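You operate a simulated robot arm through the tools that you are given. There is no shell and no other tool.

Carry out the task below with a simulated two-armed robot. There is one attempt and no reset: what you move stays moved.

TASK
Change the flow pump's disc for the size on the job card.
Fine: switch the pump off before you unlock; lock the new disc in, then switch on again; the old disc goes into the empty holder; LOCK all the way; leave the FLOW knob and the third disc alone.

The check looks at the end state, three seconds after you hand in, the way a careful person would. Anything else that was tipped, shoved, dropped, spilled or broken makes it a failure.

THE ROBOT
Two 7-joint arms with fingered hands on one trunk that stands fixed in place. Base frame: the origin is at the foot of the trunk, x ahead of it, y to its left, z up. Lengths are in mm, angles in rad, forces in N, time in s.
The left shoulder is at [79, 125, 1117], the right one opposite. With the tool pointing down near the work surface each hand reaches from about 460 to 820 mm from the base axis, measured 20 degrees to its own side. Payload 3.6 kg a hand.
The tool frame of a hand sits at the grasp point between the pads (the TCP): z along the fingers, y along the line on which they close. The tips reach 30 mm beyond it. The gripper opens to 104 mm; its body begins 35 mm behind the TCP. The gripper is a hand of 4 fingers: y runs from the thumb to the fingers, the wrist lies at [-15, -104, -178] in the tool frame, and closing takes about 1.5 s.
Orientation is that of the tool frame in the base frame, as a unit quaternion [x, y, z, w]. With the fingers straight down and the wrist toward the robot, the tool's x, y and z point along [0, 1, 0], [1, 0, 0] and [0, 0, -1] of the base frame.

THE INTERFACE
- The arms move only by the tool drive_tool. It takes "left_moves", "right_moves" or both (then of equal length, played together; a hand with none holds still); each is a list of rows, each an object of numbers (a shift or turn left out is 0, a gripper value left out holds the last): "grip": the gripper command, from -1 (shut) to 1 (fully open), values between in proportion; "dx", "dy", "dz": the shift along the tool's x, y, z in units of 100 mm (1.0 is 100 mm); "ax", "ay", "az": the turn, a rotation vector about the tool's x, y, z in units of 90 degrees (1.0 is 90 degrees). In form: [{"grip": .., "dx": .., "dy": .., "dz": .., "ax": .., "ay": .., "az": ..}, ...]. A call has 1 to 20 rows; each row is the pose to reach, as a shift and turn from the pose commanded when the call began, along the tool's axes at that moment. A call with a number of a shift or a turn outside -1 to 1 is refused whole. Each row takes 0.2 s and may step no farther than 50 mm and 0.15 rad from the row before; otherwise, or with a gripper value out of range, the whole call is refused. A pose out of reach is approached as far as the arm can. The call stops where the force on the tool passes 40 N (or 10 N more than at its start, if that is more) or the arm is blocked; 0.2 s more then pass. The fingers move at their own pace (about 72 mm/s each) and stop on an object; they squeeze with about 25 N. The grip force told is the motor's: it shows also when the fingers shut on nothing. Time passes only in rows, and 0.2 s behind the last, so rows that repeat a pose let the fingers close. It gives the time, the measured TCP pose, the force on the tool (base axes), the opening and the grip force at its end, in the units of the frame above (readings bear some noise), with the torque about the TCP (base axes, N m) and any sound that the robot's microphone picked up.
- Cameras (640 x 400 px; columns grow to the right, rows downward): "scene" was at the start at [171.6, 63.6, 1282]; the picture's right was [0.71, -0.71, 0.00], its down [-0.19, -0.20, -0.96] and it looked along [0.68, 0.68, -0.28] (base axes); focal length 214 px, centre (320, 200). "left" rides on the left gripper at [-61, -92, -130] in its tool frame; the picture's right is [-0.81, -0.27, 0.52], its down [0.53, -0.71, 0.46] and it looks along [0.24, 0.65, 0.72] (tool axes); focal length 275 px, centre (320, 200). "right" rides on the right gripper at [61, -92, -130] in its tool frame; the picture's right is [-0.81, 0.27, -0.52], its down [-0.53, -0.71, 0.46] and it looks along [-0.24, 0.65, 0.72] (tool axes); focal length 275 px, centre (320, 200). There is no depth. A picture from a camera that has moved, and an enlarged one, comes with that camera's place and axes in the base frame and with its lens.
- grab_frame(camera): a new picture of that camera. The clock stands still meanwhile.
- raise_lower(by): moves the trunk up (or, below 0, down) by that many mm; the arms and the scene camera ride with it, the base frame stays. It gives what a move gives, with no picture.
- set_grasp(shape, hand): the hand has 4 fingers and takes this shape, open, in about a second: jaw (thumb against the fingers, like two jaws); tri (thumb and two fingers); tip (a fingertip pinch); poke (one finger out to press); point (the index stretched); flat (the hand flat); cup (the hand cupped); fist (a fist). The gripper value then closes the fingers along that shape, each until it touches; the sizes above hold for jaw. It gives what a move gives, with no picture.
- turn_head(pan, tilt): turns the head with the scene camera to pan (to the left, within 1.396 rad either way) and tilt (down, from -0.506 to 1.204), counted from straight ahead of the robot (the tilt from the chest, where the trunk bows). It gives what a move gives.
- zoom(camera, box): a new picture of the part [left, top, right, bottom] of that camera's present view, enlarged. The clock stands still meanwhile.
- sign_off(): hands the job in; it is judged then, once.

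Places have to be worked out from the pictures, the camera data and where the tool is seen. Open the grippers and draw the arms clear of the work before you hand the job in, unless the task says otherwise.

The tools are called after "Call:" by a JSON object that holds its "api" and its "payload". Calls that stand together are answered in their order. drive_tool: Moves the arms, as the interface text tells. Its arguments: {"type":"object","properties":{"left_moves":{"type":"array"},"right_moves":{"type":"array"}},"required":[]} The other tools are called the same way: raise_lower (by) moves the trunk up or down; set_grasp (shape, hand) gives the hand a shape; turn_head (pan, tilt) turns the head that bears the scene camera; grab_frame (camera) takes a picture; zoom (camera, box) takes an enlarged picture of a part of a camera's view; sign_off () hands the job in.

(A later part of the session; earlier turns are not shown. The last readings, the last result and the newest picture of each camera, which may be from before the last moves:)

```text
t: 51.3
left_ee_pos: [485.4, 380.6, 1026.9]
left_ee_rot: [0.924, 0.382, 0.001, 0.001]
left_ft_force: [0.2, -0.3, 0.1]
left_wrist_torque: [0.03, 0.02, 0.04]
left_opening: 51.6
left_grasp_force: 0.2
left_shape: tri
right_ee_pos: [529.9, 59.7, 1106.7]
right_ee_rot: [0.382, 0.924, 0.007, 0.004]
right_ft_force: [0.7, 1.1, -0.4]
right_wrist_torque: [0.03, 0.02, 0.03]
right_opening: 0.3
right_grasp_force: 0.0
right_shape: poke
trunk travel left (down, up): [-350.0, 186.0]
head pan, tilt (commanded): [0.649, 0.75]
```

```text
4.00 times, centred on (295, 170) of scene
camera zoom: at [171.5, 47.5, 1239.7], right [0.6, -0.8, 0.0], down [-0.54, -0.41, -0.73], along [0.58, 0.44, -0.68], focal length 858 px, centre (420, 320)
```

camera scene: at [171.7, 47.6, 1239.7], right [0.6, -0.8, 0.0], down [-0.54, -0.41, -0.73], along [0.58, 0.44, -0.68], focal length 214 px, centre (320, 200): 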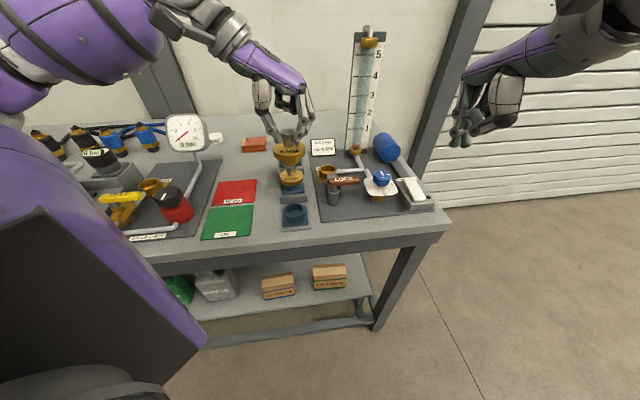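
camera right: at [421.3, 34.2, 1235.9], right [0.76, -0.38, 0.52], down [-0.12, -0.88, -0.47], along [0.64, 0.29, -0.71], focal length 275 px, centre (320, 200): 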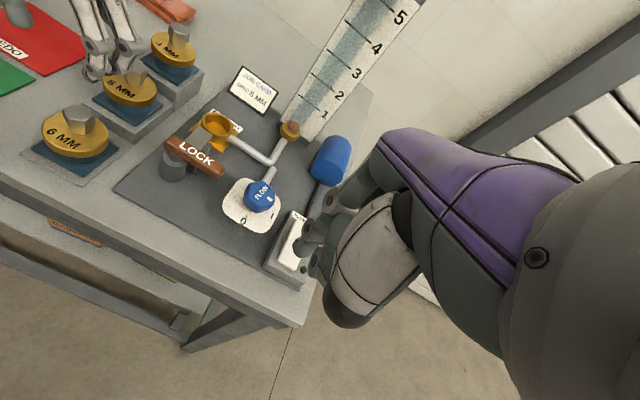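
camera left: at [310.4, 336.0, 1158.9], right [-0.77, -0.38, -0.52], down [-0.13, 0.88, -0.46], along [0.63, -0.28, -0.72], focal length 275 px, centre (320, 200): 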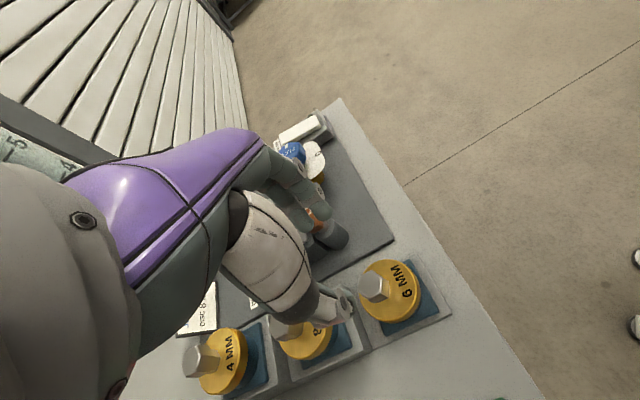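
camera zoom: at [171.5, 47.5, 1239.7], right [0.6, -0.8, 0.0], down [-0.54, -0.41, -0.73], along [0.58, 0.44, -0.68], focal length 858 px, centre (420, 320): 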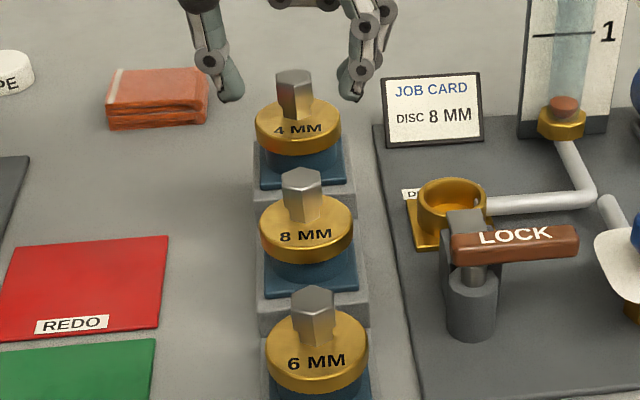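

The 8 MM knob lies within 1 mm of the tool axis. I lower partway, check again, then go down to grasp height (TCP z about 948).

Call:
{"api": "drive_tool", "payload": {"left_moves": [{"dz": 0.2, "grip": 0.0}, {"dz": 0.4, "grip": 0.0}, {"dz": 0.52, "grip": 0.0}, {"dz": 0.52, "grip": 0.0}]}}

Call:
{"api": "zoom", "payload": {"camera": "left", "box": [270, 170, 430, 330]}}

Call:
{"api": "zoom", "payload": {"camera": "right", "box": [40, 0, 220, 140]}}

Call:
{"api": "zoom", "payload": {"camera": "scene", "box": [250, 120, 340, 220]}}

```text
t: 52.3
left_ee_pos: [484.7, 379.3, 975.1]
left_ee_rot: [0.924, 0.383, 0.001, 0.0]
left_ft_force: [-0.1, -0.4, 0.6]
left_wrist_torque: [-0.01, -0.02, 0.01]
left_opening: 51.6
left_grasp_force: 0.1
left_shape: tri
right_ee_pos: [530.6, 59.3, 1106.3]
right_ee_rot: [0.382, 0.924, 0.007, 0.004]
right_ft_force: [-0.4, 0.9, 0.5]
right_wrist_torque: [-0.01, 0.04, 0.03]
right_opening: 0.0
right_grasp_force: 0.0
right_shape: poke
trunk travel left (down, up): [-350.0, 186.0]
head pan, tilt (commanded): [0.649, 0.75]
```

```text
2.50 times, centred on (350, 250) of left
camera zoom: at [377.1, 400.5, 1105.8], right [-0.77, -0.38, -0.52], down [-0.13, 0.88, -0.46], along [0.63, -0.28, -0.72], focal length 688 px, centre (245, 75)
```

zoom: 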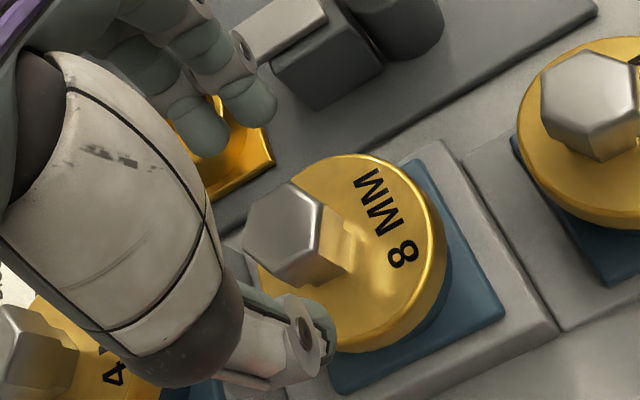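

```text
2.86 times, centred on (130, 70) of right
camera zoom: at [421.1, 34.0, 1235.9], right [0.76, -0.38, 0.52], down [-0.12, -0.88, -0.47], along [0.64, 0.29, -0.71], focal length 786 px, centre (863, 571)
```

zoom: 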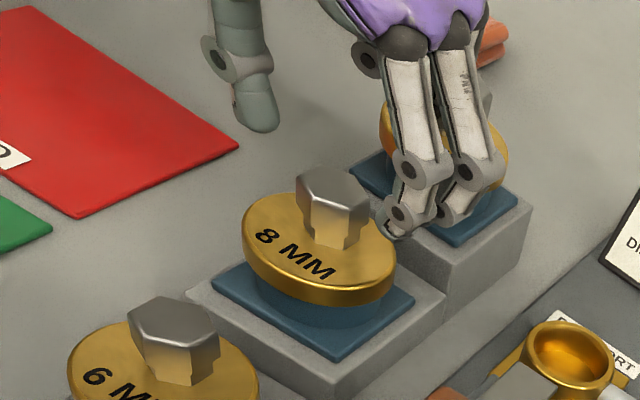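

```text
4.00 times, centred on (295, 170) of scene
camera zoom: at [171.6, 47.5, 1239.7], right [0.6, -0.8, 0.0], down [-0.54, -0.41, -0.73], along [0.58, 0.44, -0.68], focal length 858 px, centre (420, 320)
```

zoom: 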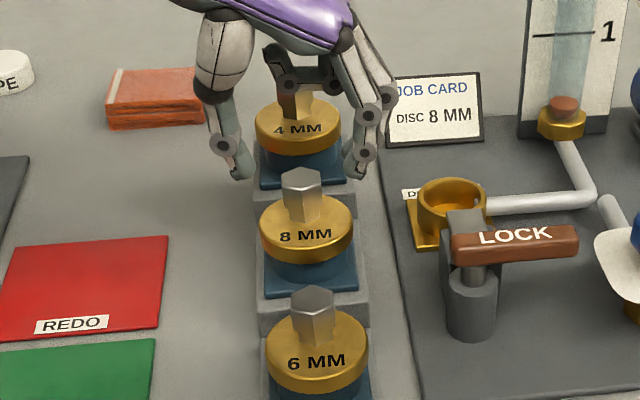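

The knob is still on-axis and the curled third finger stays well clear of the 4 MM disc. I lower to grasp height and close.

Call:
{"api": "drive_tool", "payload": {"left_moves": [{"dz": 0.1, "grip": 0.0}, {"dz": 0.2, "grip": 0.0}, {"dz": 0.27, "grip": 0.0}, {"dz": 0.27, "grip": 0.0}]}}

Call:
{"api": "zoom", "payload": {"camera": "right", "box": [40, 0, 220, 140]}}

Call:
{"api": "drive_tool", "payload": {"left_moves": [{"grip": -0.3}, {"grip": -0.6}, {"grip": -1.0}, {"grip": -1.0}, {"grip": -1.0}, {"grip": -1.0}, {"grip": -1.0}, {"grip": -1.0}]}}

Call:
{"api": "zoom", "payload": {"camera": "right", "box": [40, 0, 220, 140]}}

Call:
{"api": "zoom", "payload": {"camera": "scene", "box": [250, 120, 340, 220]}}

```text
t: 53.3
left_ee_pos: [485.4, 378.8, 949.4]
left_ee_rot: [0.924, 0.382, 0.001, 0.0]
left_ft_force: [-0.1, 0.2, -0.7]
left_wrist_torque: [-0.03, 0.02, -0.01]
left_opening: 51.5
left_grasp_force: 0.0
left_shape: tri
right_ee_pos: [530.3, 59.1, 1106.4]
right_ee_rot: [0.382, 0.924, 0.007, 0.004]
right_ft_force: [0.5, -0.7, 0.2]
right_wrist_torque: [-0.01, 0.0, -0.02]
right_opening: 0.0
right_grasp_force: 0.0
right_shape: poke
trunk travel left (down, up): [-350.0, 186.0]
head pan, tilt (commanded): [0.649, 0.75]
```

```text
2.86 times, centred on (130, 70) of right
camera zoom: at [421.2, 34.0, 1235.9], right [0.76, -0.38, 0.52], down [-0.12, -0.88, -0.47], along [0.64, 0.29, -0.71], focal length 786 px, centre (863, 571)
```

zoom: 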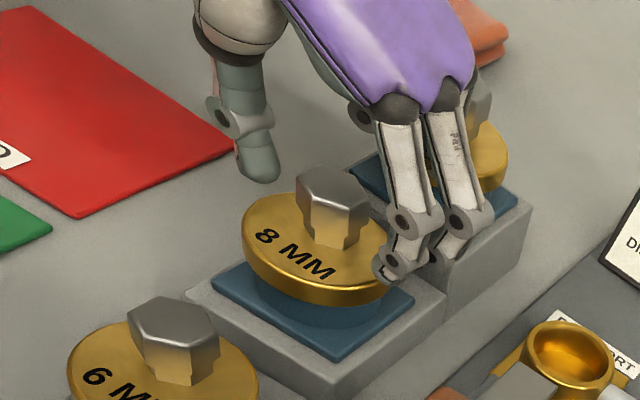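

```text
t: 55.1
left_ee_pos: [485.1, 380.1, 950.7]
left_ee_rot: [0.924, 0.383, 0.001, 0.001]
left_ft_force: [-1.0, -0.1, 0.1]
left_wrist_torque: [0.0, -0.04, 0.01]
left_opening: 17.7
left_grasp_force: 24.9
left_shape: tri
right_ee_pos: [530.7, 58.3, 1107.7]
right_ee_rot: [0.383, 0.924, 0.006, 0.004]
right_ft_force: [-0.5, 0.2, 1.2]
right_wrist_torque: [0.03, 0.0, -0.05]
right_opening: 0.0
right_grasp_force: 0.1
right_shape: poke
trunk travel left (down, up): [-350.0, 186.0]
head pan, tilt (commanded): [0.649, 0.75]
```

```text
2.86 times, centred on (130, 70) of right
camera zoom: at [421.3, 34.1, 1235.9], right [0.76, -0.38, 0.52], down [-0.12, -0.88, -0.47], along [0.64, 0.29, -0.71], focal length 786 px, centre (863, 571)
```

zoom: 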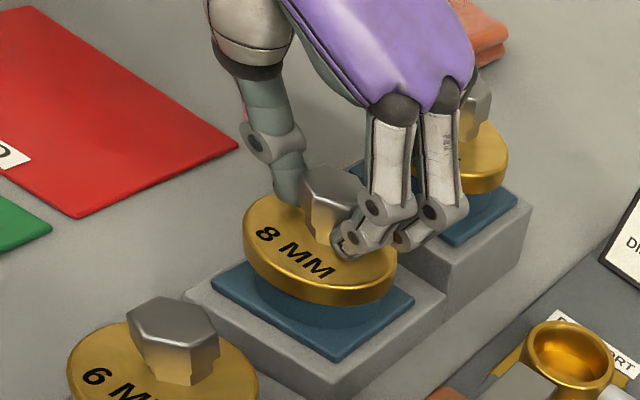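

```text
4.00 times, centred on (295, 170) of scene
camera zoom: at [171.7, 47.7, 1239.7], right [0.6, -0.8, 0.0], down [-0.54, -0.41, -0.73], along [0.58, 0.44, -0.68], focal length 858 px, centre (420, 320)
```

zoom: 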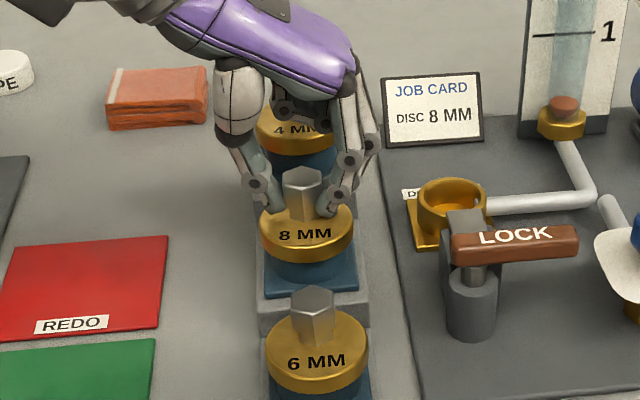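

The 8 MM knob is gripped. I lift straight up, first slowly and then well clear.

Call:
{"api": "drive_tool", "payload": {"left_moves": [{"dz": -0.04, "grip": -1}, {"dz": -0.1, "grip": -1}, {"dz": -0.2, "grip": -1}, {"dz": -0.35, "grip": -1}, {"dz": -0.55, "grip": -1}, {"dz": -0.75, "grip": -1}, {"dz": -0.98, "grip": -1}, {"dz": -0.98, "grip": -1}]}}

Call:
{"api": "drive_tool", "payload": {"left_moves": [{"dz": -0.2, "grip": -1}, {"dz": -0.4, "grip": -1}, {"dz": -0.4, "grip": -1}]}}

Call:
{"api": "grab_frame", "payload": {"camera": "right"}}

Call:
{"api": "grab_frame", "payload": {"camera": "scene"}}

```text
t: 56.9
left_ee_pos: [485.6, 380.0, 1046.3]
left_ee_rot: [0.924, 0.382, 0.001, 0.001]
left_ft_force: [-1.4, -0.2, -2.0]
left_wrist_torque: [-0.01, 0.03, 0.0]
left_opening: 17.7
left_grasp_force: 25.5
left_shape: tri
right_ee_pos: [529.9, 60.1, 1107.6]
right_ee_rot: [0.383, 0.924, 0.007, 0.003]
right_ft_force: [0.1, 0.5, 0.2]
right_wrist_torque: [-0.02, 0.02, 0.07]
right_opening: 0.1
right_grasp_force: 0.1
right_shape: poke
trunk travel left (down, up): [-350.0, 186.0]
head pan, tilt (commanded): [0.649, 0.75]
```

```text
t: 57.7
left_ee_pos: [485.6, 380.4, 1086.7]
left_ee_rot: [0.924, 0.382, 0.0, 0.001]
left_ft_force: [0.2, 0.1, -1.5]
left_wrist_torque: [0.02, 0.0, -0.02]
left_opening: 17.6
left_grasp_force: 24.8
left_shape: tri
right_ee_pos: [531.3, 58.5, 1107.3]
right_ee_rot: [0.383, 0.924, 0.005, 0.003]
right_ft_force: [-0.2, 0.0, 0.2]
right_wrist_torque: [0.02, -0.01, 0.0]
right_opening: 0.1
right_grasp_force: 0.0
right_shape: poke
trunk travel left (down, up): [-350.0, 186.0]
head pan, tilt (commanded): [0.649, 0.75]
```

```text
taken
camera right: at [421.3, 34.2, 1235.9], right [0.76, -0.38, 0.52], down [-0.12, -0.88, -0.47], along [0.64, 0.29, -0.71], focal length 275 px, centre (320, 200)
```

right: 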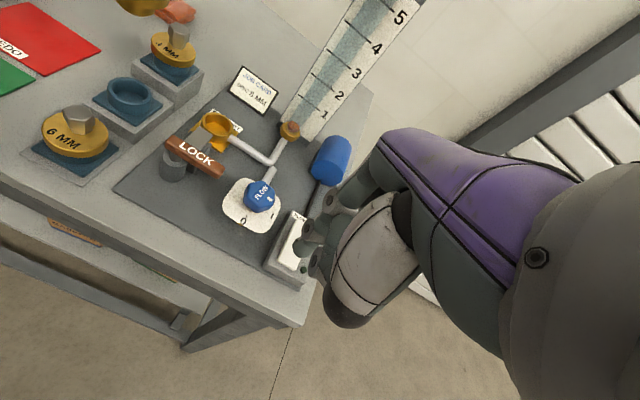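

```text
taken
camera scene: at [171.8, 47.8, 1239.7], right [0.6, -0.8, 0.0], down [-0.54, -0.41, -0.73], along [0.58, 0.44, -0.68], focal length 214 px, centre (320, 200)
```

scene: 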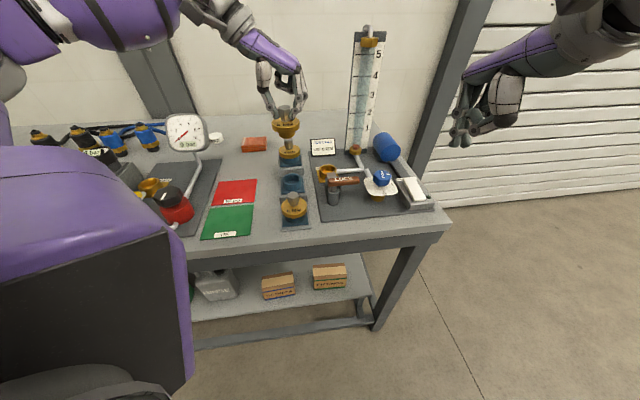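

The 8 MM disc is up and its holder is empty. I carry it to the pump port near [593, 343] while turning the hand back 90°.

Call:
{"api": "drive_tool", "payload": {"left_moves": [{"dx": 0.04, "dy": 0.08, "az": -0.083, "grip": -1}, {"dx": 0.08, "dy": 0.17, "az": -0.166, "grip": -1}, {"dx": 0.13, "dy": 0.25, "az": -0.25, "grip": -1}, {"dx": 0.17, "dy": 0.34, "az": -0.333, "grip": -1}, {"dx": 0.21, "dy": 0.42, "az": -0.416, "grip": -1}, {"dx": 0.255, "dy": 0.509, "az": -0.5, "grip": -1}, {"dx": 0.255, "dy": 0.509, "az": -0.5, "grip": -1}]}}

Call:
{"api": "drive_tool", "payload": {"left_moves": [{"dx": -0.03, "dy": 0.09, "az": -0.083, "grip": -1}, {"dx": -0.06, "dy": 0.18, "az": -0.166, "grip": -1}, {"dx": -0.09, "dy": 0.27, "az": -0.25, "grip": -1}, {"dx": -0.13, "dy": 0.36, "az": -0.333, "grip": -1}, {"dx": -0.16, "dy": 0.45, "az": -0.416, "grip": -1}, {"dx": -0.19, "dy": 0.53, "az": -0.5, "grip": -1}, {"dx": -0.19, "dy": 0.53, "az": -0.5, "grip": -1}]}}

Call:
{"api": "grab_frame", "payload": {"camera": "right"}}

Call:
{"api": "grab_frame", "payload": {"camera": "left"}}

Call:
{"api": "grab_frame", "payload": {"camera": "scene"}}

```text
t: 59.3
left_ee_pos: [540.5, 362.1, 1086.2]
left_ee_rot: [0.707, 0.708, 0.0, 0.001]
left_ft_force: [0.2, 0.1, -0.7]
left_wrist_torque: [0.01, 0.0, 0.03]
left_opening: 17.9
left_grasp_force: 24.9
left_shape: tri
right_ee_pos: [530.7, 58.9, 1106.9]
right_ee_rot: [0.383, 0.924, 0.005, 0.003]
right_ft_force: [0.4, 0.1, 0.5]
right_wrist_torque: [0.01, -0.03, 0.0]
right_opening: 0.0
right_grasp_force: 0.1
right_shape: poke
trunk travel left (down, up): [-350.0, 186.0]
head pan, tilt (commanded): [0.649, 0.75]
```

```text
t: 60.9
left_ee_pos: [593.6, 342.4, 1086.7]
left_ee_rot: [0.381, 0.924, 0.0, 0.0]
left_ft_force: [-0.9, -0.2, -0.6]
left_wrist_torque: [0.01, -0.01, -0.01]
left_opening: 17.6
left_grasp_force: 25.1
left_shape: tri
right_ee_pos: [530.3, 59.6, 1106.1]
right_ee_rot: [0.383, 0.924, 0.008, 0.004]
right_ft_force: [0.5, 0.0, 1.0]
right_wrist_torque: [0.01, -0.01, 0.02]
right_opening: 0.0
right_grasp_force: 0.0
right_shape: poke
trunk travel left (down, up): [-350.0, 186.0]
head pan, tilt (commanded): [0.649, 0.75]
```

```text
taken
camera right: at [421.1, 34.3, 1236.0], right [0.76, -0.38, 0.52], down [-0.12, -0.88, -0.47], along [0.64, 0.29, -0.71], focal length 275 px, centre (320, 200)
```

right: 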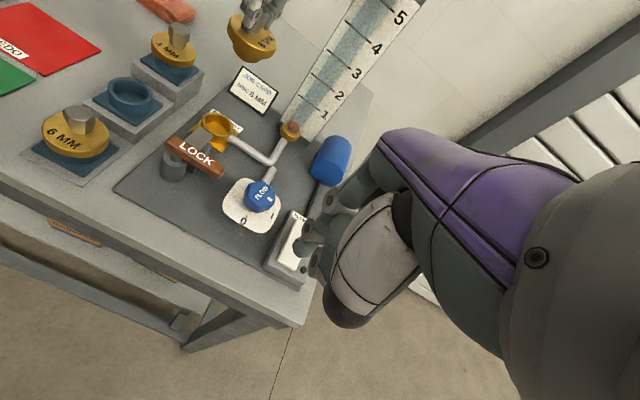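

```text
taken
camera left: at [571.3, 233.8, 1217.8], right [0.38, -0.77, -0.52], down [-0.88, -0.13, -0.46], along [0.28, 0.63, -0.73], focal length 275 px, centre (320, 200)
```

left: 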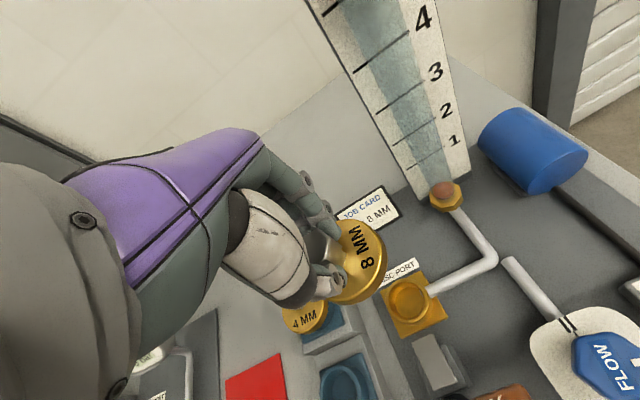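

```text
taken
camera scene: at [171.5, 47.9, 1239.7], right [0.6, -0.8, 0.0], down [-0.54, -0.41, -0.73], along [0.58, 0.44, -0.68], focal length 214 px, centre (320, 200)
```

scene: 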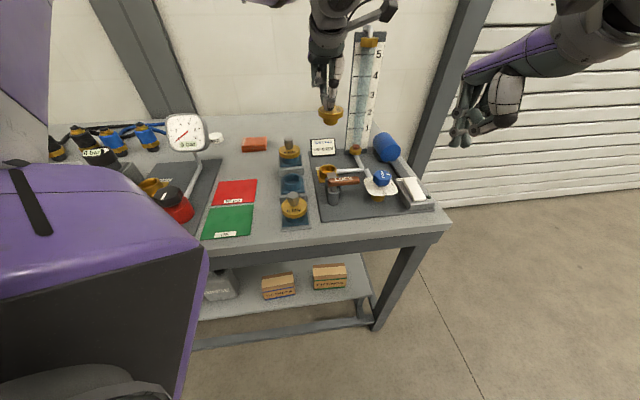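

The disc is above the port. I lower it to about 30 mm above the cup and compare the axes in the camera views.

Call:
{"api": "drive_tool", "payload": {"left_moves": [{"dz": 0.25, "grip": -1}, {"dz": 0.5, "grip": -1}, {"dz": 0.75, "grip": -1}, {"dz": 0.98, "grip": -1}, {"dz": 0.98, "grip": -1}]}}

Call:
{"api": "zoom", "payload": {"camera": "left", "box": [300, 190, 460, 350]}}

Call:
{"api": "zoom", "payload": {"camera": "scene", "box": [290, 130, 370, 220]}}

Call:
{"api": "zoom", "payload": {"camera": "right", "box": [160, 50, 290, 180]}}

```text
t: 62.1
left_ee_pos: [593.8, 343.9, 988.4]
left_ee_rot: [0.383, 0.924, 0.0, 0.001]
left_ft_force: [0.4, -0.3, -1.3]
left_wrist_torque: [0.04, 0.01, 0.01]
left_opening: 17.6
left_grasp_force: 25.1
left_shape: tri
right_ee_pos: [529.1, 57.7, 1105.8]
right_ee_rot: [0.382, 0.924, 0.006, 0.004]
right_ft_force: [-0.4, 0.1, 0.6]
right_wrist_torque: [0.0, 0.02, -0.02]
right_opening: 0.0
right_grasp_force: 0.1
right_shape: poke
trunk travel left (down, up): [-350.0, 186.0]
head pan, tilt (commanded): [0.649, 0.75]
```

```text
2.50 times, centred on (380, 270) of left
camera zoom: at [571.8, 234.2, 1118.9], right [0.38, -0.77, -0.52], down [-0.88, -0.13, -0.46], along [0.28, 0.63, -0.72], focal length 688 px, centre (170, 25)
```

zoom: 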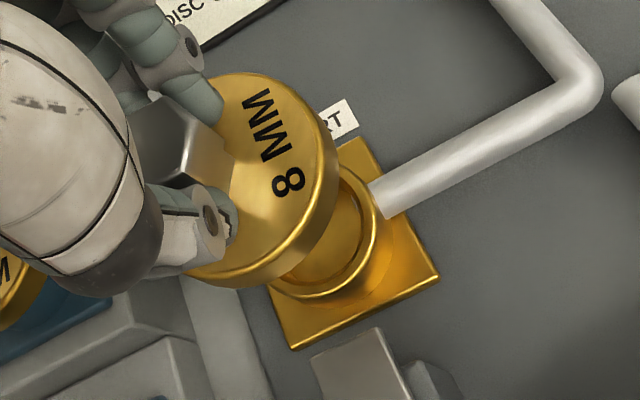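

```text
4.44 times, centred on (330, 175) of scene
camera zoom: at [171.6, 47.6, 1239.7], right [0.6, -0.8, 0.0], down [-0.54, -0.41, -0.73], along [0.58, 0.44, -0.68], focal length 953 px, centre (276, 311)
```

zoom: 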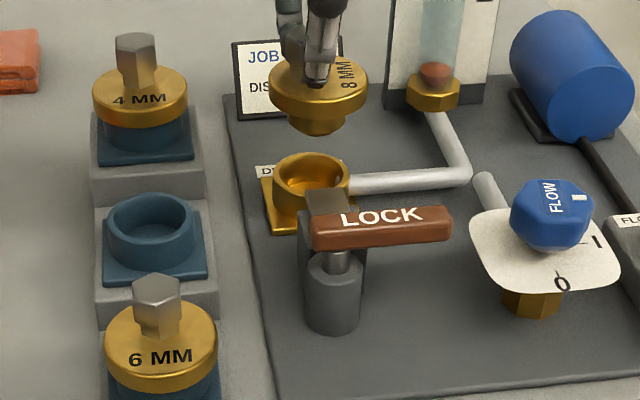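

```text
3.08 times, centred on (225, 115) of right
camera zoom: at [421.1, 34.0, 1235.9], right [0.76, -0.38, 0.52], down [-0.12, -0.88, -0.47], along [0.64, 0.29, -0.71], focal length 847 px, centre (612, 462)
```

zoom: 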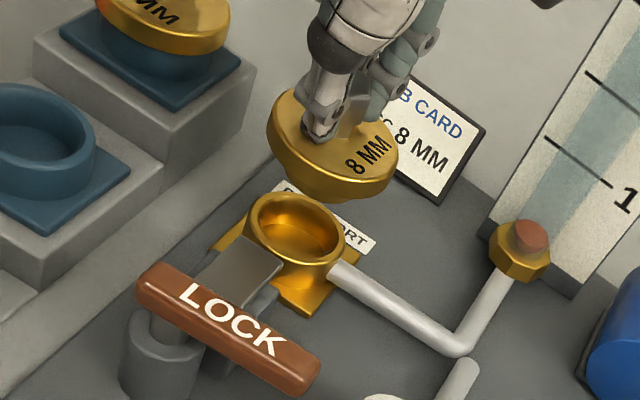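

Call:
{"api": "zoom", "payload": {"camera": "left", "box": [370, 220, 450, 310]}}

Call:
{"api": "zoom", "payload": {"camera": "scene", "box": [305, 135, 355, 185]}}

Call:
{"api": "zoom", "payload": {"camera": "right", "box": [190, 70, 260, 150]}}

```text
4.44 times, centred on (410, 265) of left
camera zoom: at [571.8, 234.2, 1118.9], right [0.38, -0.77, -0.52], down [-0.88, -0.13, -0.46], along [0.28, 0.63, -0.72], focal length 1224 px, centre (-80, -89)
```

zoom: 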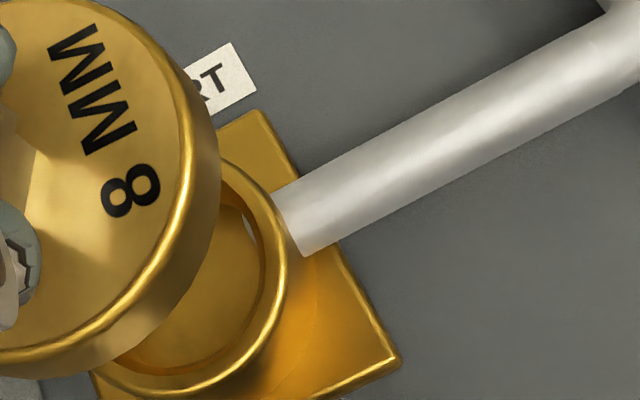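

```text
8.00 times, centred on (330, 160) of scene
camera zoom: at [171.6, 47.6, 1239.7], right [0.6, -0.8, 0.0], down [-0.54, -0.41, -0.73], along [0.58, 0.44, -0.68], focal length 1716 px, centre (240, 520)
```

zoom: 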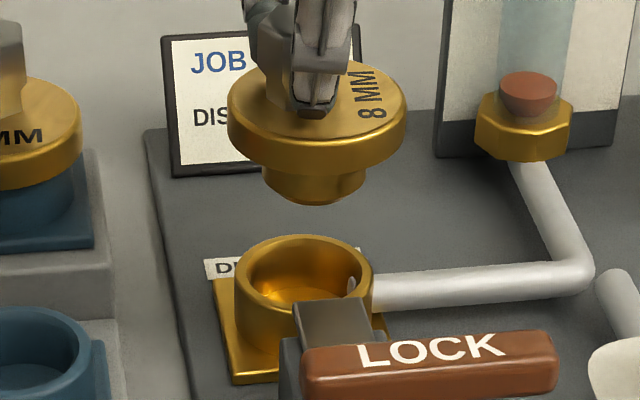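

```text
5.00 times, centred on (225, 110) of right
camera zoom: at [421.1, 34.0, 1235.9], right [0.76, -0.38, 0.52], down [-0.12, -0.88, -0.47], along [0.64, 0.29, -0.71], focal length 1376 px, centre (795, 650)
```

zoom: 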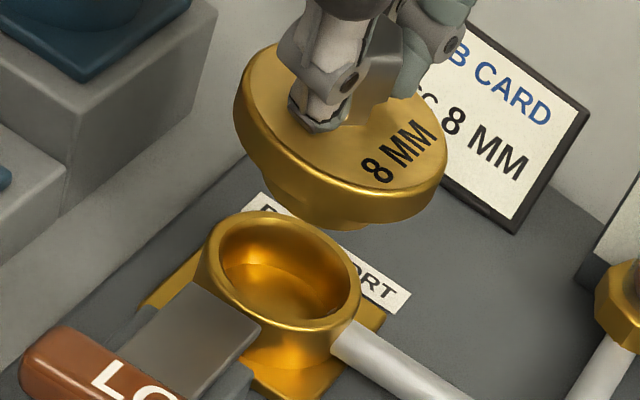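

Both views agree the disc must shift about (-1.0, +2.6) mm. I apply that, lower another 18 mm and check again.

Call:
{"api": "drive_tool", "payload": {"left_moves": [{"dx": 0.026, "dy": 0.011, "grip": -1}, {"dx": 0.026, "dy": 0.011, "dz": 0.1, "grip": -1}, {"dx": 0.026, "dy": 0.011, "dz": 0.18, "grip": -1}, {"dx": 0.026, "dy": 0.011, "dz": 0.18, "grip": -1}]}}

Call:
{"api": "zoom", "payload": {"camera": "scene", "box": [305, 135, 355, 185]}}

Call:
{"api": "zoom", "payload": {"camera": "right", "box": [190, 70, 260, 150]}}

Call:
{"api": "zoom", "payload": {"camera": "left", "box": [300, 190, 460, 350]}}

```text
t: 63.1
left_ee_pos: [592.8, 345.3, 970.4]
left_ee_rot: [0.382, 0.924, 0.0, 0.001]
left_ft_force: [0.6, -0.1, -1.3]
left_wrist_torque: [-0.01, 0.02, 0.01]
left_opening: 17.7
left_grasp_force: 25.2
left_shape: tri
right_ee_pos: [530.1, 58.9, 1107.3]
right_ee_rot: [0.383, 0.924, 0.007, 0.004]
right_ft_force: [0.3, 0.7, -0.3]
right_wrist_torque: [0.04, 0.02, -0.01]
right_opening: 0.1
right_grasp_force: 0.0
right_shape: poke
trunk travel left (down, up): [-350.0, 186.0]
head pan, tilt (commanded): [0.649, 0.75]
```

```text
8.00 times, centred on (330, 160) of scene
camera zoom: at [171.8, 47.6, 1239.7], right [0.6, -0.8, 0.0], down [-0.54, -0.41, -0.73], along [0.58, 0.44, -0.68], focal length 1716 px, centre (240, 520)
```

zoom: 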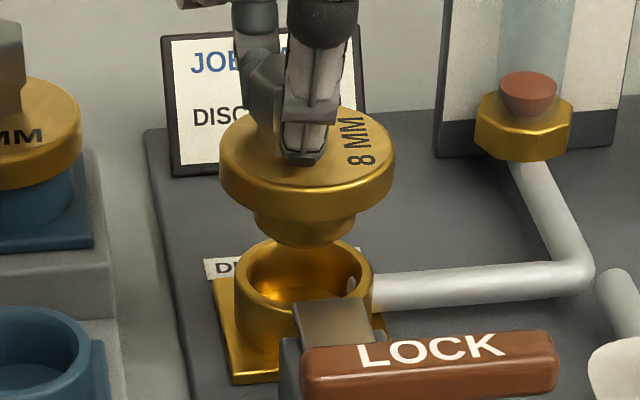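

```text
5.00 times, centred on (225, 110) of right
camera zoom: at [421.3, 34.1, 1235.9], right [0.76, -0.38, 0.52], down [-0.12, -0.88, -0.47], along [0.64, 0.29, -0.71], focal length 1376 px, centre (795, 650)
```

zoom: 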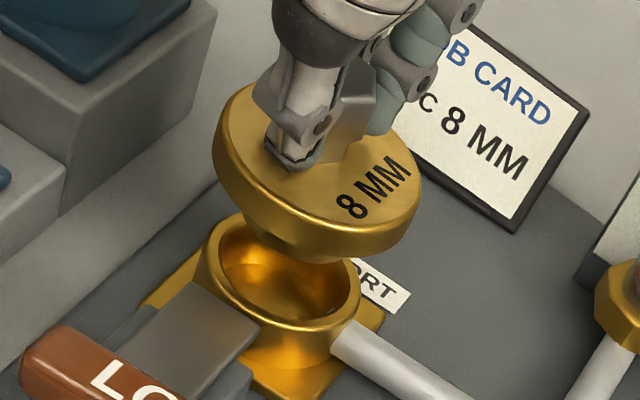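

```text
2.50 times, centred on (380, 270) of left
camera zoom: at [570.6, 236.6, 1101.2], right [0.38, -0.77, -0.52], down [-0.88, -0.13, -0.46], along [0.28, 0.63, -0.73], focal length 688 px, centre (170, 25)
```

zoom: 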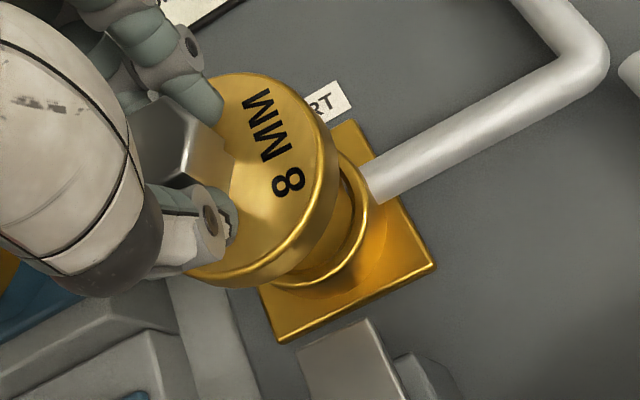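

The disc axis is now on the port's centre within about 0.7 mm in both views. I lower it gently into the port.

Call:
{"api": "drive_tool", "payload": {"left_moves": [{"dz": 0.08, "grip": -1}, {"dz": 0.16, "grip": -1}, {"dz": 0.24, "grip": -1}, {"dz": 0.3, "grip": -1}]}}

Call:
{"api": "zoom", "payload": {"camera": "scene", "box": [305, 135, 355, 185]}}

Call:
{"api": "zoom", "payload": {"camera": "right", "box": [190, 70, 260, 150]}}

```text
t: 64.1
left_ee_pos: [591.4, 344.9, 940.0]
left_ee_rot: [0.383, 0.924, -0.001, 0.0]
left_ft_force: [1.8, 1.5, -0.6]
left_wrist_torque: [0.08, -0.09, 0.02]
left_opening: 17.6
left_grasp_force: 24.8
left_shape: tri
right_ee_pos: [530.8, 59.2, 1106.0]
right_ee_rot: [0.383, 0.924, 0.006, 0.003]
right_ft_force: [0.2, -0.2, -0.1]
right_wrist_torque: [0.01, 0.0, -0.03]
right_opening: 0.0
right_grasp_force: 0.0
right_shape: poke
trunk travel left (down, up): [-350.0, 186.0]
head pan, tilt (commanded): [0.649, 0.75]
```

```text
8.00 times, centred on (330, 160) of scene
camera zoom: at [172.1, 47.9, 1239.6], right [0.6, -0.8, 0.0], down [-0.54, -0.41, -0.73], along [0.58, 0.44, -0.68], focal length 1716 px, centre (240, 520)
```

zoom: 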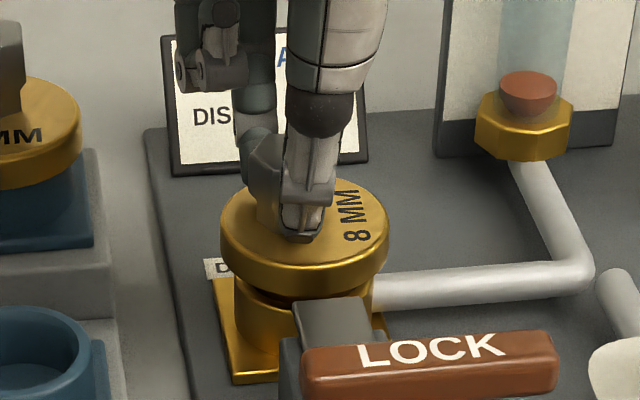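

```text
5.00 times, centred on (225, 110) of right
camera zoom: at [421.7, 34.4, 1235.7], right [0.76, -0.38, 0.52], down [-0.12, -0.88, -0.47], along [0.64, 0.29, -0.71], focal length 1376 px, centre (795, 650)
```

zoom: 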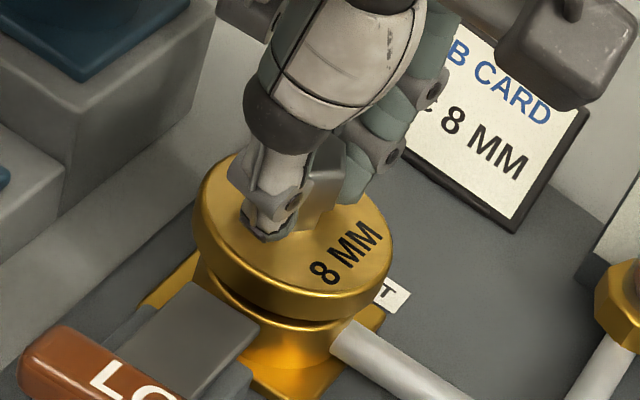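

The stub is in the port with only a small side force. I continue down in small steps until it seats.

Call:
{"api": "drive_tool", "payload": {"left_moves": [{"dz": 0.03, "grip": -1}, {"dz": 0.06, "grip": -1}, {"dz": 0.08, "grip": -1}, {"dz": 0.1, "grip": -1}]}}

Call:
{"api": "zoom", "payload": {"camera": "scene", "box": [305, 135, 355, 185]}}

Call:
{"api": "zoom", "payload": {"camera": "right", "box": [190, 70, 260, 150]}}

```text
t: 65.1
left_ee_pos: [592.0, 346.9, 931.3]
left_ee_rot: [0.383, 0.924, 0.0, 0.001]
left_ft_force: [3.2, 3.5, 2.5]
left_wrist_torque: [0.14, -0.13, 0.05]
left_opening: 17.5
left_grasp_force: 25.2
left_shape: tri
right_ee_pos: [530.1, 59.9, 1106.8]
right_ee_rot: [0.383, 0.924, 0.006, 0.004]
right_ft_force: [-1.5, -0.3, 0.0]
right_wrist_torque: [0.01, 0.0, -0.03]
right_opening: 0.1
right_grasp_force: 0.0
right_shape: poke
trunk travel left (down, up): [-350.0, 186.0]
head pan, tilt (commanded): [0.649, 0.75]
```

```text
8.00 times, centred on (330, 160) of scene
camera zoom: at [171.9, 47.9, 1239.7], right [0.6, -0.8, 0.0], down [-0.54, -0.41, -0.73], along [0.58, 0.44, -0.68], focal length 1716 px, centre (240, 520)
```

zoom: 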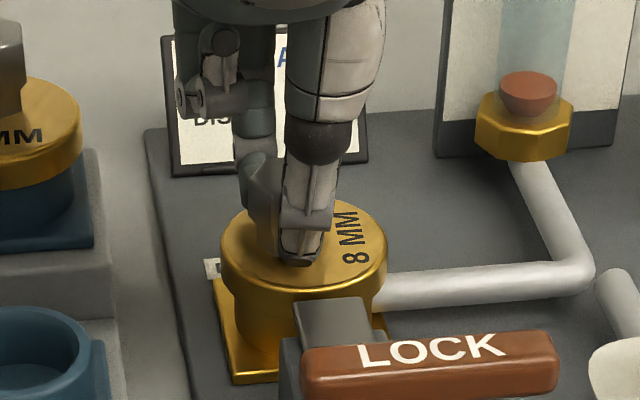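

```text
5.00 times, centred on (225, 110) of right
camera zoom: at [421.5, 34.3, 1235.8], right [0.76, -0.38, 0.52], down [-0.12, -0.88, -0.47], along [0.64, 0.29, -0.71], focal length 1376 px, centre (795, 650)
```

zoom: 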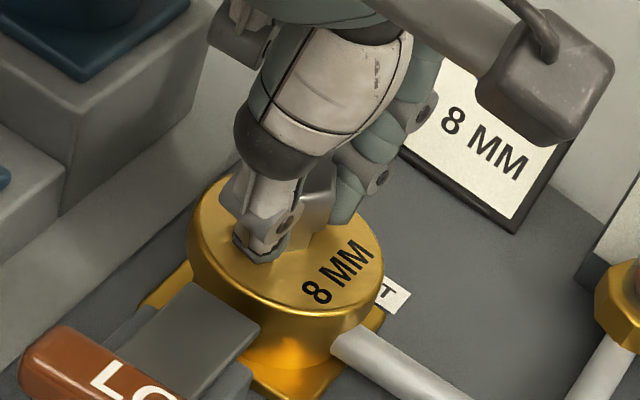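

It is almost seated. I press two or three more millimetres to feel the bottom.

Call:
{"api": "drive_tool", "payload": {"left_moves": [{"dz": 0.02, "grip": -1}, {"dz": 0.035, "grip": -1}]}}

Call:
{"api": "zoom", "payload": {"camera": "right", "box": [190, 70, 260, 150]}}

Call:
{"api": "zoom", "payload": {"camera": "left", "box": [300, 190, 460, 350]}}

```text
t: 65.7
left_ee_pos: [592.2, 345.5, 928.0]
left_ee_rot: [0.383, 0.924, 0.0, 0.003]
left_ft_force: [3.9, 4.5, 6.6]
left_wrist_torque: [0.16, -0.11, 0.01]
left_opening: 17.7
left_grasp_force: 25.1
left_shape: tri
right_ee_pos: [530.2, 58.6, 1106.9]
right_ee_rot: [0.382, 0.924, 0.008, 0.004]
right_ft_force: [-0.6, 0.0, -0.2]
right_wrist_torque: [-0.04, 0.0, 0.04]
right_opening: 0.0
right_grasp_force: 0.1
right_shape: poke
trunk travel left (down, up): [-350.0, 186.0]
head pan, tilt (commanded): [0.649, 0.75]
```

```text
5.00 times, centred on (225, 110) of right
camera zoom: at [421.1, 34.2, 1236.0], right [0.76, -0.38, 0.52], down [-0.12, -0.88, -0.47], along [0.64, 0.29, -0.71], focal length 1376 px, centre (795, 650)
```

zoom: 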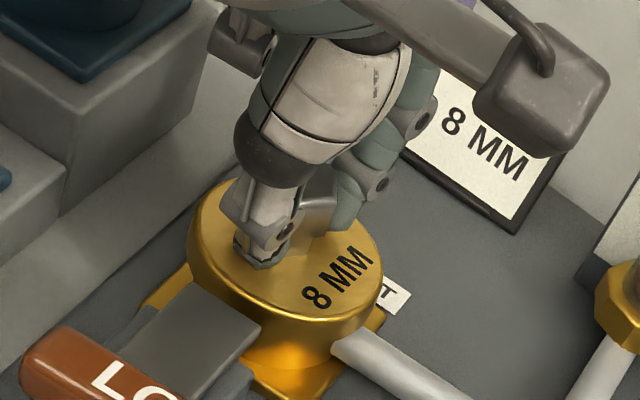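

```text
2.50 times, centred on (380, 270) of left
camera zoom: at [570.4, 236.4, 1058.6], right [0.38, -0.77, -0.52], down [-0.88, -0.13, -0.46], along [0.29, 0.63, -0.72], focal length 688 px, centre (170, 25)
```

zoom: 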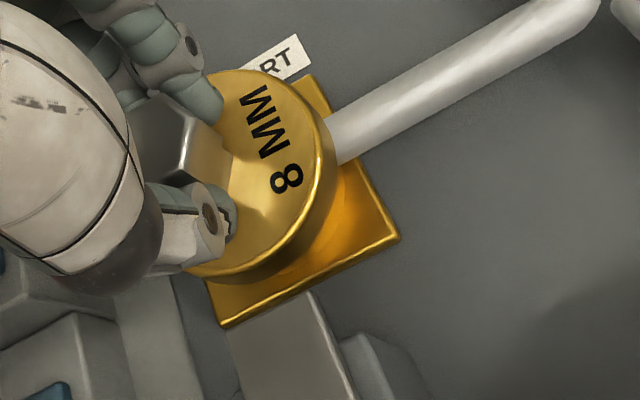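

The disc no longer moves and its outline matches where the 6 MM disc sat, so it is seated. I open the fingers and lift off.

Call:
{"api": "drive_tool", "payload": {"left_moves": [{"grip": -0.6}, {"grip": -0.3}, {"grip": 0.0}, {"grip": 0.0}, {"grip": 0.0}, {"grip": 0.0}]}}

Call:
{"api": "drive_tool", "payload": {"left_moves": [{"dz": -0.1, "grip": 0.0}, {"dz": -0.25, "grip": 0.0}, {"dz": -0.45, "grip": 0.0}, {"dz": -0.7, "grip": 0.0}, {"dz": -0.95, "grip": 0.0}, {"dz": -0.95, "grip": 0.0}]}}

Call:
{"api": "zoom", "payload": {"camera": "right", "box": [150, 60, 270, 190]}}

Call:
{"api": "zoom", "payload": {"camera": "scene", "box": [290, 130, 370, 220]}}

Call:
{"api": "zoom", "payload": {"camera": "left", "box": [300, 190, 500, 390]}}

```text
t: 67.1
left_ee_pos: [591.8, 345.8, 927.7]
left_ee_rot: [0.383, 0.924, -0.001, 0.001]
left_ft_force: [0.4, -0.1, -0.2]
left_wrist_torque: [0.02, -0.03, 0.02]
left_opening: 51.6
left_grasp_force: 0.2
left_shape: tri
right_ee_pos: [530.4, 58.6, 1107.0]
right_ee_rot: [0.383, 0.924, 0.006, 0.004]
right_ft_force: [0.0, 0.0, -0.3]
right_wrist_torque: [-0.01, 0.04, -0.01]
right_opening: 0.2
right_grasp_force: 0.1
right_shape: poke
trunk travel left (down, up): [-350.0, 186.0]
head pan, tilt (commanded): [0.649, 0.75]
```

```text
t: 68.5
left_ee_pos: [590.9, 344.8, 1022.9]
left_ee_rot: [0.383, 0.924, -0.001, 0.001]
left_ft_force: [0.2, 0.4, -0.3]
left_wrist_torque: [-0.01, 0.02, -0.02]
left_opening: 51.8
left_grasp_force: 0.1
left_shape: tri
right_ee_pos: [532.0, 58.7, 1107.4]
right_ee_rot: [0.383, 0.924, 0.006, 0.004]
right_ft_force: [0.1, -0.2, 0.3]
right_wrist_torque: [0.0, -0.02, -0.05]
right_opening: 0.0
right_grasp_force: 0.0
right_shape: poke
trunk travel left (down, up): [-350.0, 186.0]
head pan, tilt (commanded): [0.649, 0.75]
```

```text
3.08 times, centred on (210, 125) of right
camera zoom: at [421.4, 34.1, 1235.8], right [0.76, -0.38, 0.52], down [-0.12, -0.88, -0.47], along [0.64, 0.29, -0.71], focal length 847 px, centre (658, 431)
```

zoom: 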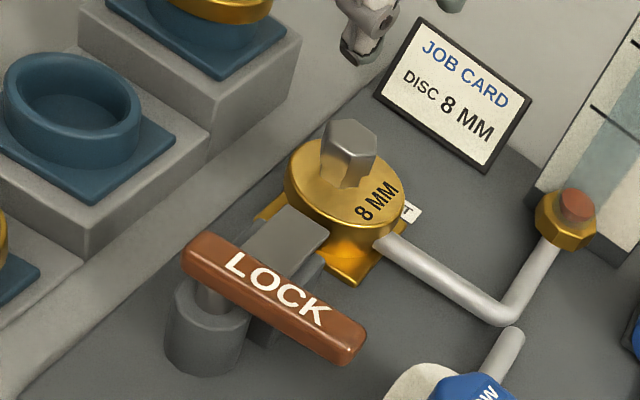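

```text
4.44 times, centred on (330, 175) of scene
camera zoom: at [171.8, 47.7, 1239.6], right [0.6, -0.8, 0.0], down [-0.54, -0.41, -0.73], along [0.58, 0.44, -0.68], focal length 953 px, centre (276, 311)
```

zoom: 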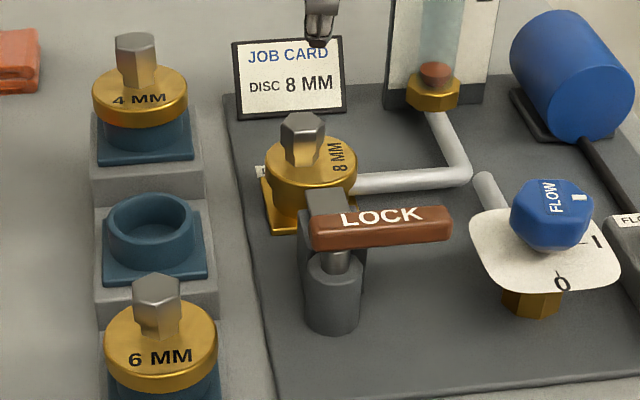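

```text
2.00 times, centred on (400, 290) of left
camera zoom: at [569.8, 235.7, 1153.7], right [0.38, -0.77, -0.52], down [-0.88, -0.13, -0.46], along [0.28, 0.63, -0.73], focal length 551 px, centre (160, 20)
```

zoom: 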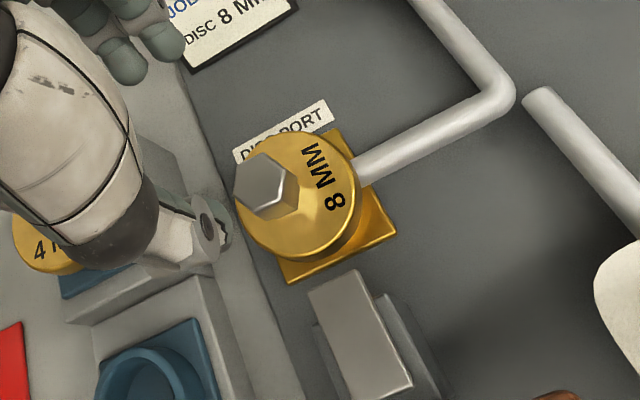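

The 8 MM disc sits in the port. Next I switch the left hand to poke and bring it to the far (disc) side of the lever handle, so I can swing it back to LOCK.

Call:
{"api": "set_grasp", "payload": {"hand": "left", "shape": "poke"}}

Call:
{"api": "drive_tool", "payload": {"left_moves": [{"dy": -0.22, "dx": -0.11}, {"dy": -0.44, "dx": -0.22}, {"dy": -0.66, "dx": -0.33}, {"dy": -0.86, "dx": -0.44}, {"dy": -0.86, "dx": -0.44}]}}

Call:
{"api": "zoom", "payload": {"camera": "left", "box": [260, 120, 480, 320]}}

Call:
{"api": "zoom", "payload": {"camera": "right", "box": [130, 40, 290, 190]}}

Call:
{"api": "zoom", "payload": {"camera": "scene", "box": [290, 110, 410, 220]}}

```text
t: 69.4
left_ee_pos: [591.6, 344.1, 1022.8]
left_ee_rot: [0.383, 0.924, 0.001, 0.001]
left_ft_force: [-0.3, -0.1, 0.0]
left_wrist_torque: [0.02, 0.01, -0.01]
left_opening: 0.1
left_grasp_force: 0.1
left_shape: poke
right_ee_pos: [530.2, 60.1, 1106.4]
right_ee_rot: [0.383, 0.924, 0.007, 0.004]
right_ft_force: [-0.1, 0.6, -0.4]
right_wrist_torque: [0.01, 0.02, -0.02]
right_opening: 0.0
right_grasp_force: 0.0
right_shape: poke
trunk travel left (down, up): [-350.0, 186.0]
head pan, tilt (commanded): [0.649, 0.75]
```

```text
t: 70.6
left_ee_pos: [562.5, 252.4, 1023.7]
left_ee_rot: [0.382, 0.924, 0.0, 0.001]
left_ft_force: [-0.5, 0.0, 0.0]
left_wrist_torque: [0.03, -0.02, 0.01]
left_opening: 0.2
left_grasp_force: 0.0
left_shape: poke
right_ee_pos: [530.9, 59.2, 1106.3]
right_ee_rot: [0.383, 0.924, 0.007, 0.003]
right_ft_force: [-0.6, 1.2, 0.3]
right_wrist_torque: [0.0, -0.01, 0.01]
right_opening: 0.0
right_grasp_force: 0.1
right_shape: poke
trunk travel left (down, up): [-350.0, 186.0]
head pan, tilt (commanded): [0.649, 0.75]
```

```text
2.00 times, centred on (370, 220) of left
camera zoom: at [540.5, 143.9, 1152.6], right [0.38, -0.77, -0.52], down [-0.88, -0.13, -0.46], along [0.28, 0.63, -0.72], focal length 551 px, centre (220, 160)
```

zoom: 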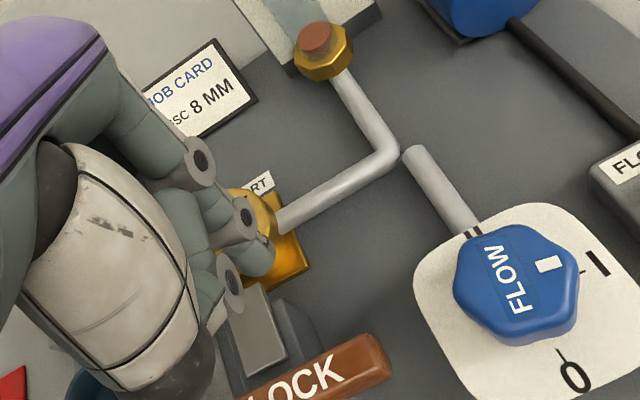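

```text
2.67 times, centred on (210, 115) of right
camera zoom: at [421.2, 34.2, 1235.9], right [0.76, -0.38, 0.52], down [-0.12, -0.88, -0.47], along [0.64, 0.29, -0.71], focal length 734 px, centre (613, 427)
```

zoom: 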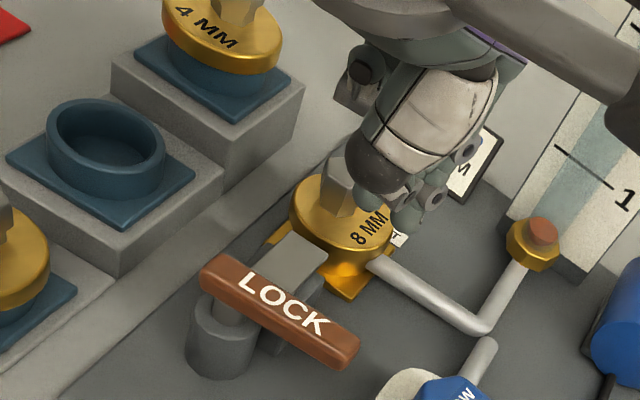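

```text
3.64 times, centred on (350, 165) of scene
camera zoom: at [171.6, 47.8, 1239.7], right [0.6, -0.8, 0.0], down [-0.54, -0.41, -0.73], along [0.58, 0.44, -0.68], focal length 780 px, centre (211, 327)
```

zoom: 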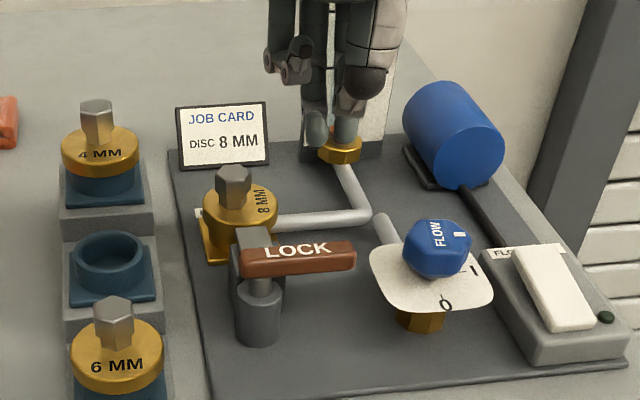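

Two fingertips show, about 20 mm apart, and the handle lies just on their near side. I shift a little away from the handle and lower partway to check clearances.

Call:
{"api": "drive_tool", "payload": {"left_moves": [{"dx": -0.04, "dy": 0.08}, {"dx": -0.04, "dy": 0.08, "dz": 0.3}, {"dx": -0.04, "dy": 0.08, "dz": 0.6}, {"dx": -0.04, "dy": 0.08, "dz": 0.6}]}}

Call:
{"api": "zoom", "payload": {"camera": "left", "box": [260, 140, 440, 320]}}

Call:
{"api": "zoom", "payload": {"camera": "right", "box": [130, 40, 290, 190]}}

Call:
{"api": "zoom", "payload": {"camera": "scene", "box": [300, 125, 390, 215]}}

```text
t: 71.6
left_ee_pos: [570.0, 255.9, 962.2]
left_ee_rot: [0.383, 0.924, -0.001, 0.001]
left_ft_force: [0.0, 0.7, 0.0]
left_wrist_torque: [0.0, 0.04, 0.01]
left_opening: 0.0
left_grasp_force: 0.0
left_shape: poke
right_ee_pos: [530.0, 59.1, 1107.7]
right_ee_rot: [0.383, 0.924, 0.007, 0.003]
right_ft_force: [-1.0, -0.7, 0.1]
right_wrist_torque: [-0.04, -0.02, -0.01]
right_opening: 0.0
right_grasp_force: 0.2
right_shape: poke
trunk travel left (down, up): [-350.0, 186.0]
head pan, tilt (commanded): [0.649, 0.75]
```

```text
2.22 times, centred on (350, 230) of left
camera zoom: at [548.9, 146.9, 1092.8], right [0.38, -0.77, -0.52], down [-0.88, -0.13, -0.46], along [0.28, 0.63, -0.72], focal length 612 px, centre (253, 133)
```

zoom: 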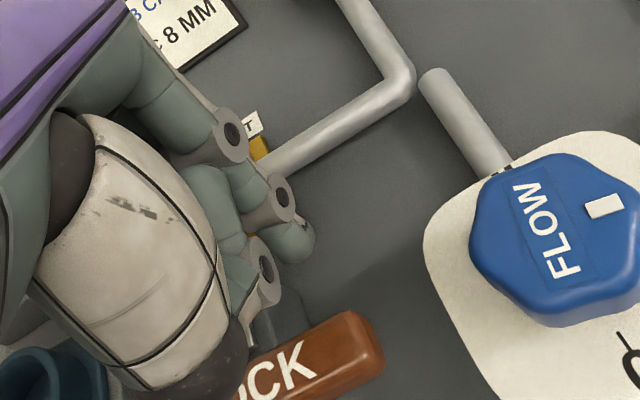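

```text
2.67 times, centred on (210, 115) of right
camera zoom: at [420.9, 33.9, 1236.0], right [0.76, -0.38, 0.52], down [-0.12, -0.88, -0.47], along [0.64, 0.29, -0.71], focal length 734 px, centre (613, 427)
```

zoom: 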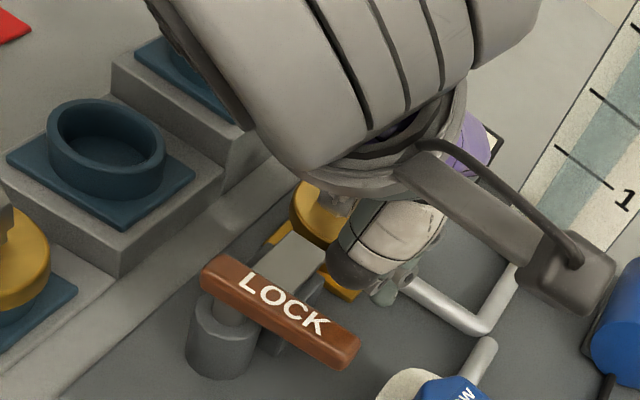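

```text
4.44 times, centred on (345, 170) of scene
camera zoom: at [171.4, 47.5, 1239.8], right [0.6, -0.8, 0.0], down [-0.54, -0.41, -0.73], along [0.58, 0.44, -0.68], focal length 953 px, centre (209, 333)
```

zoom: 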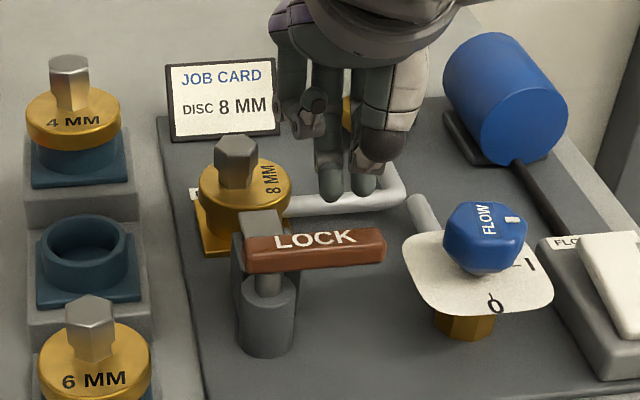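

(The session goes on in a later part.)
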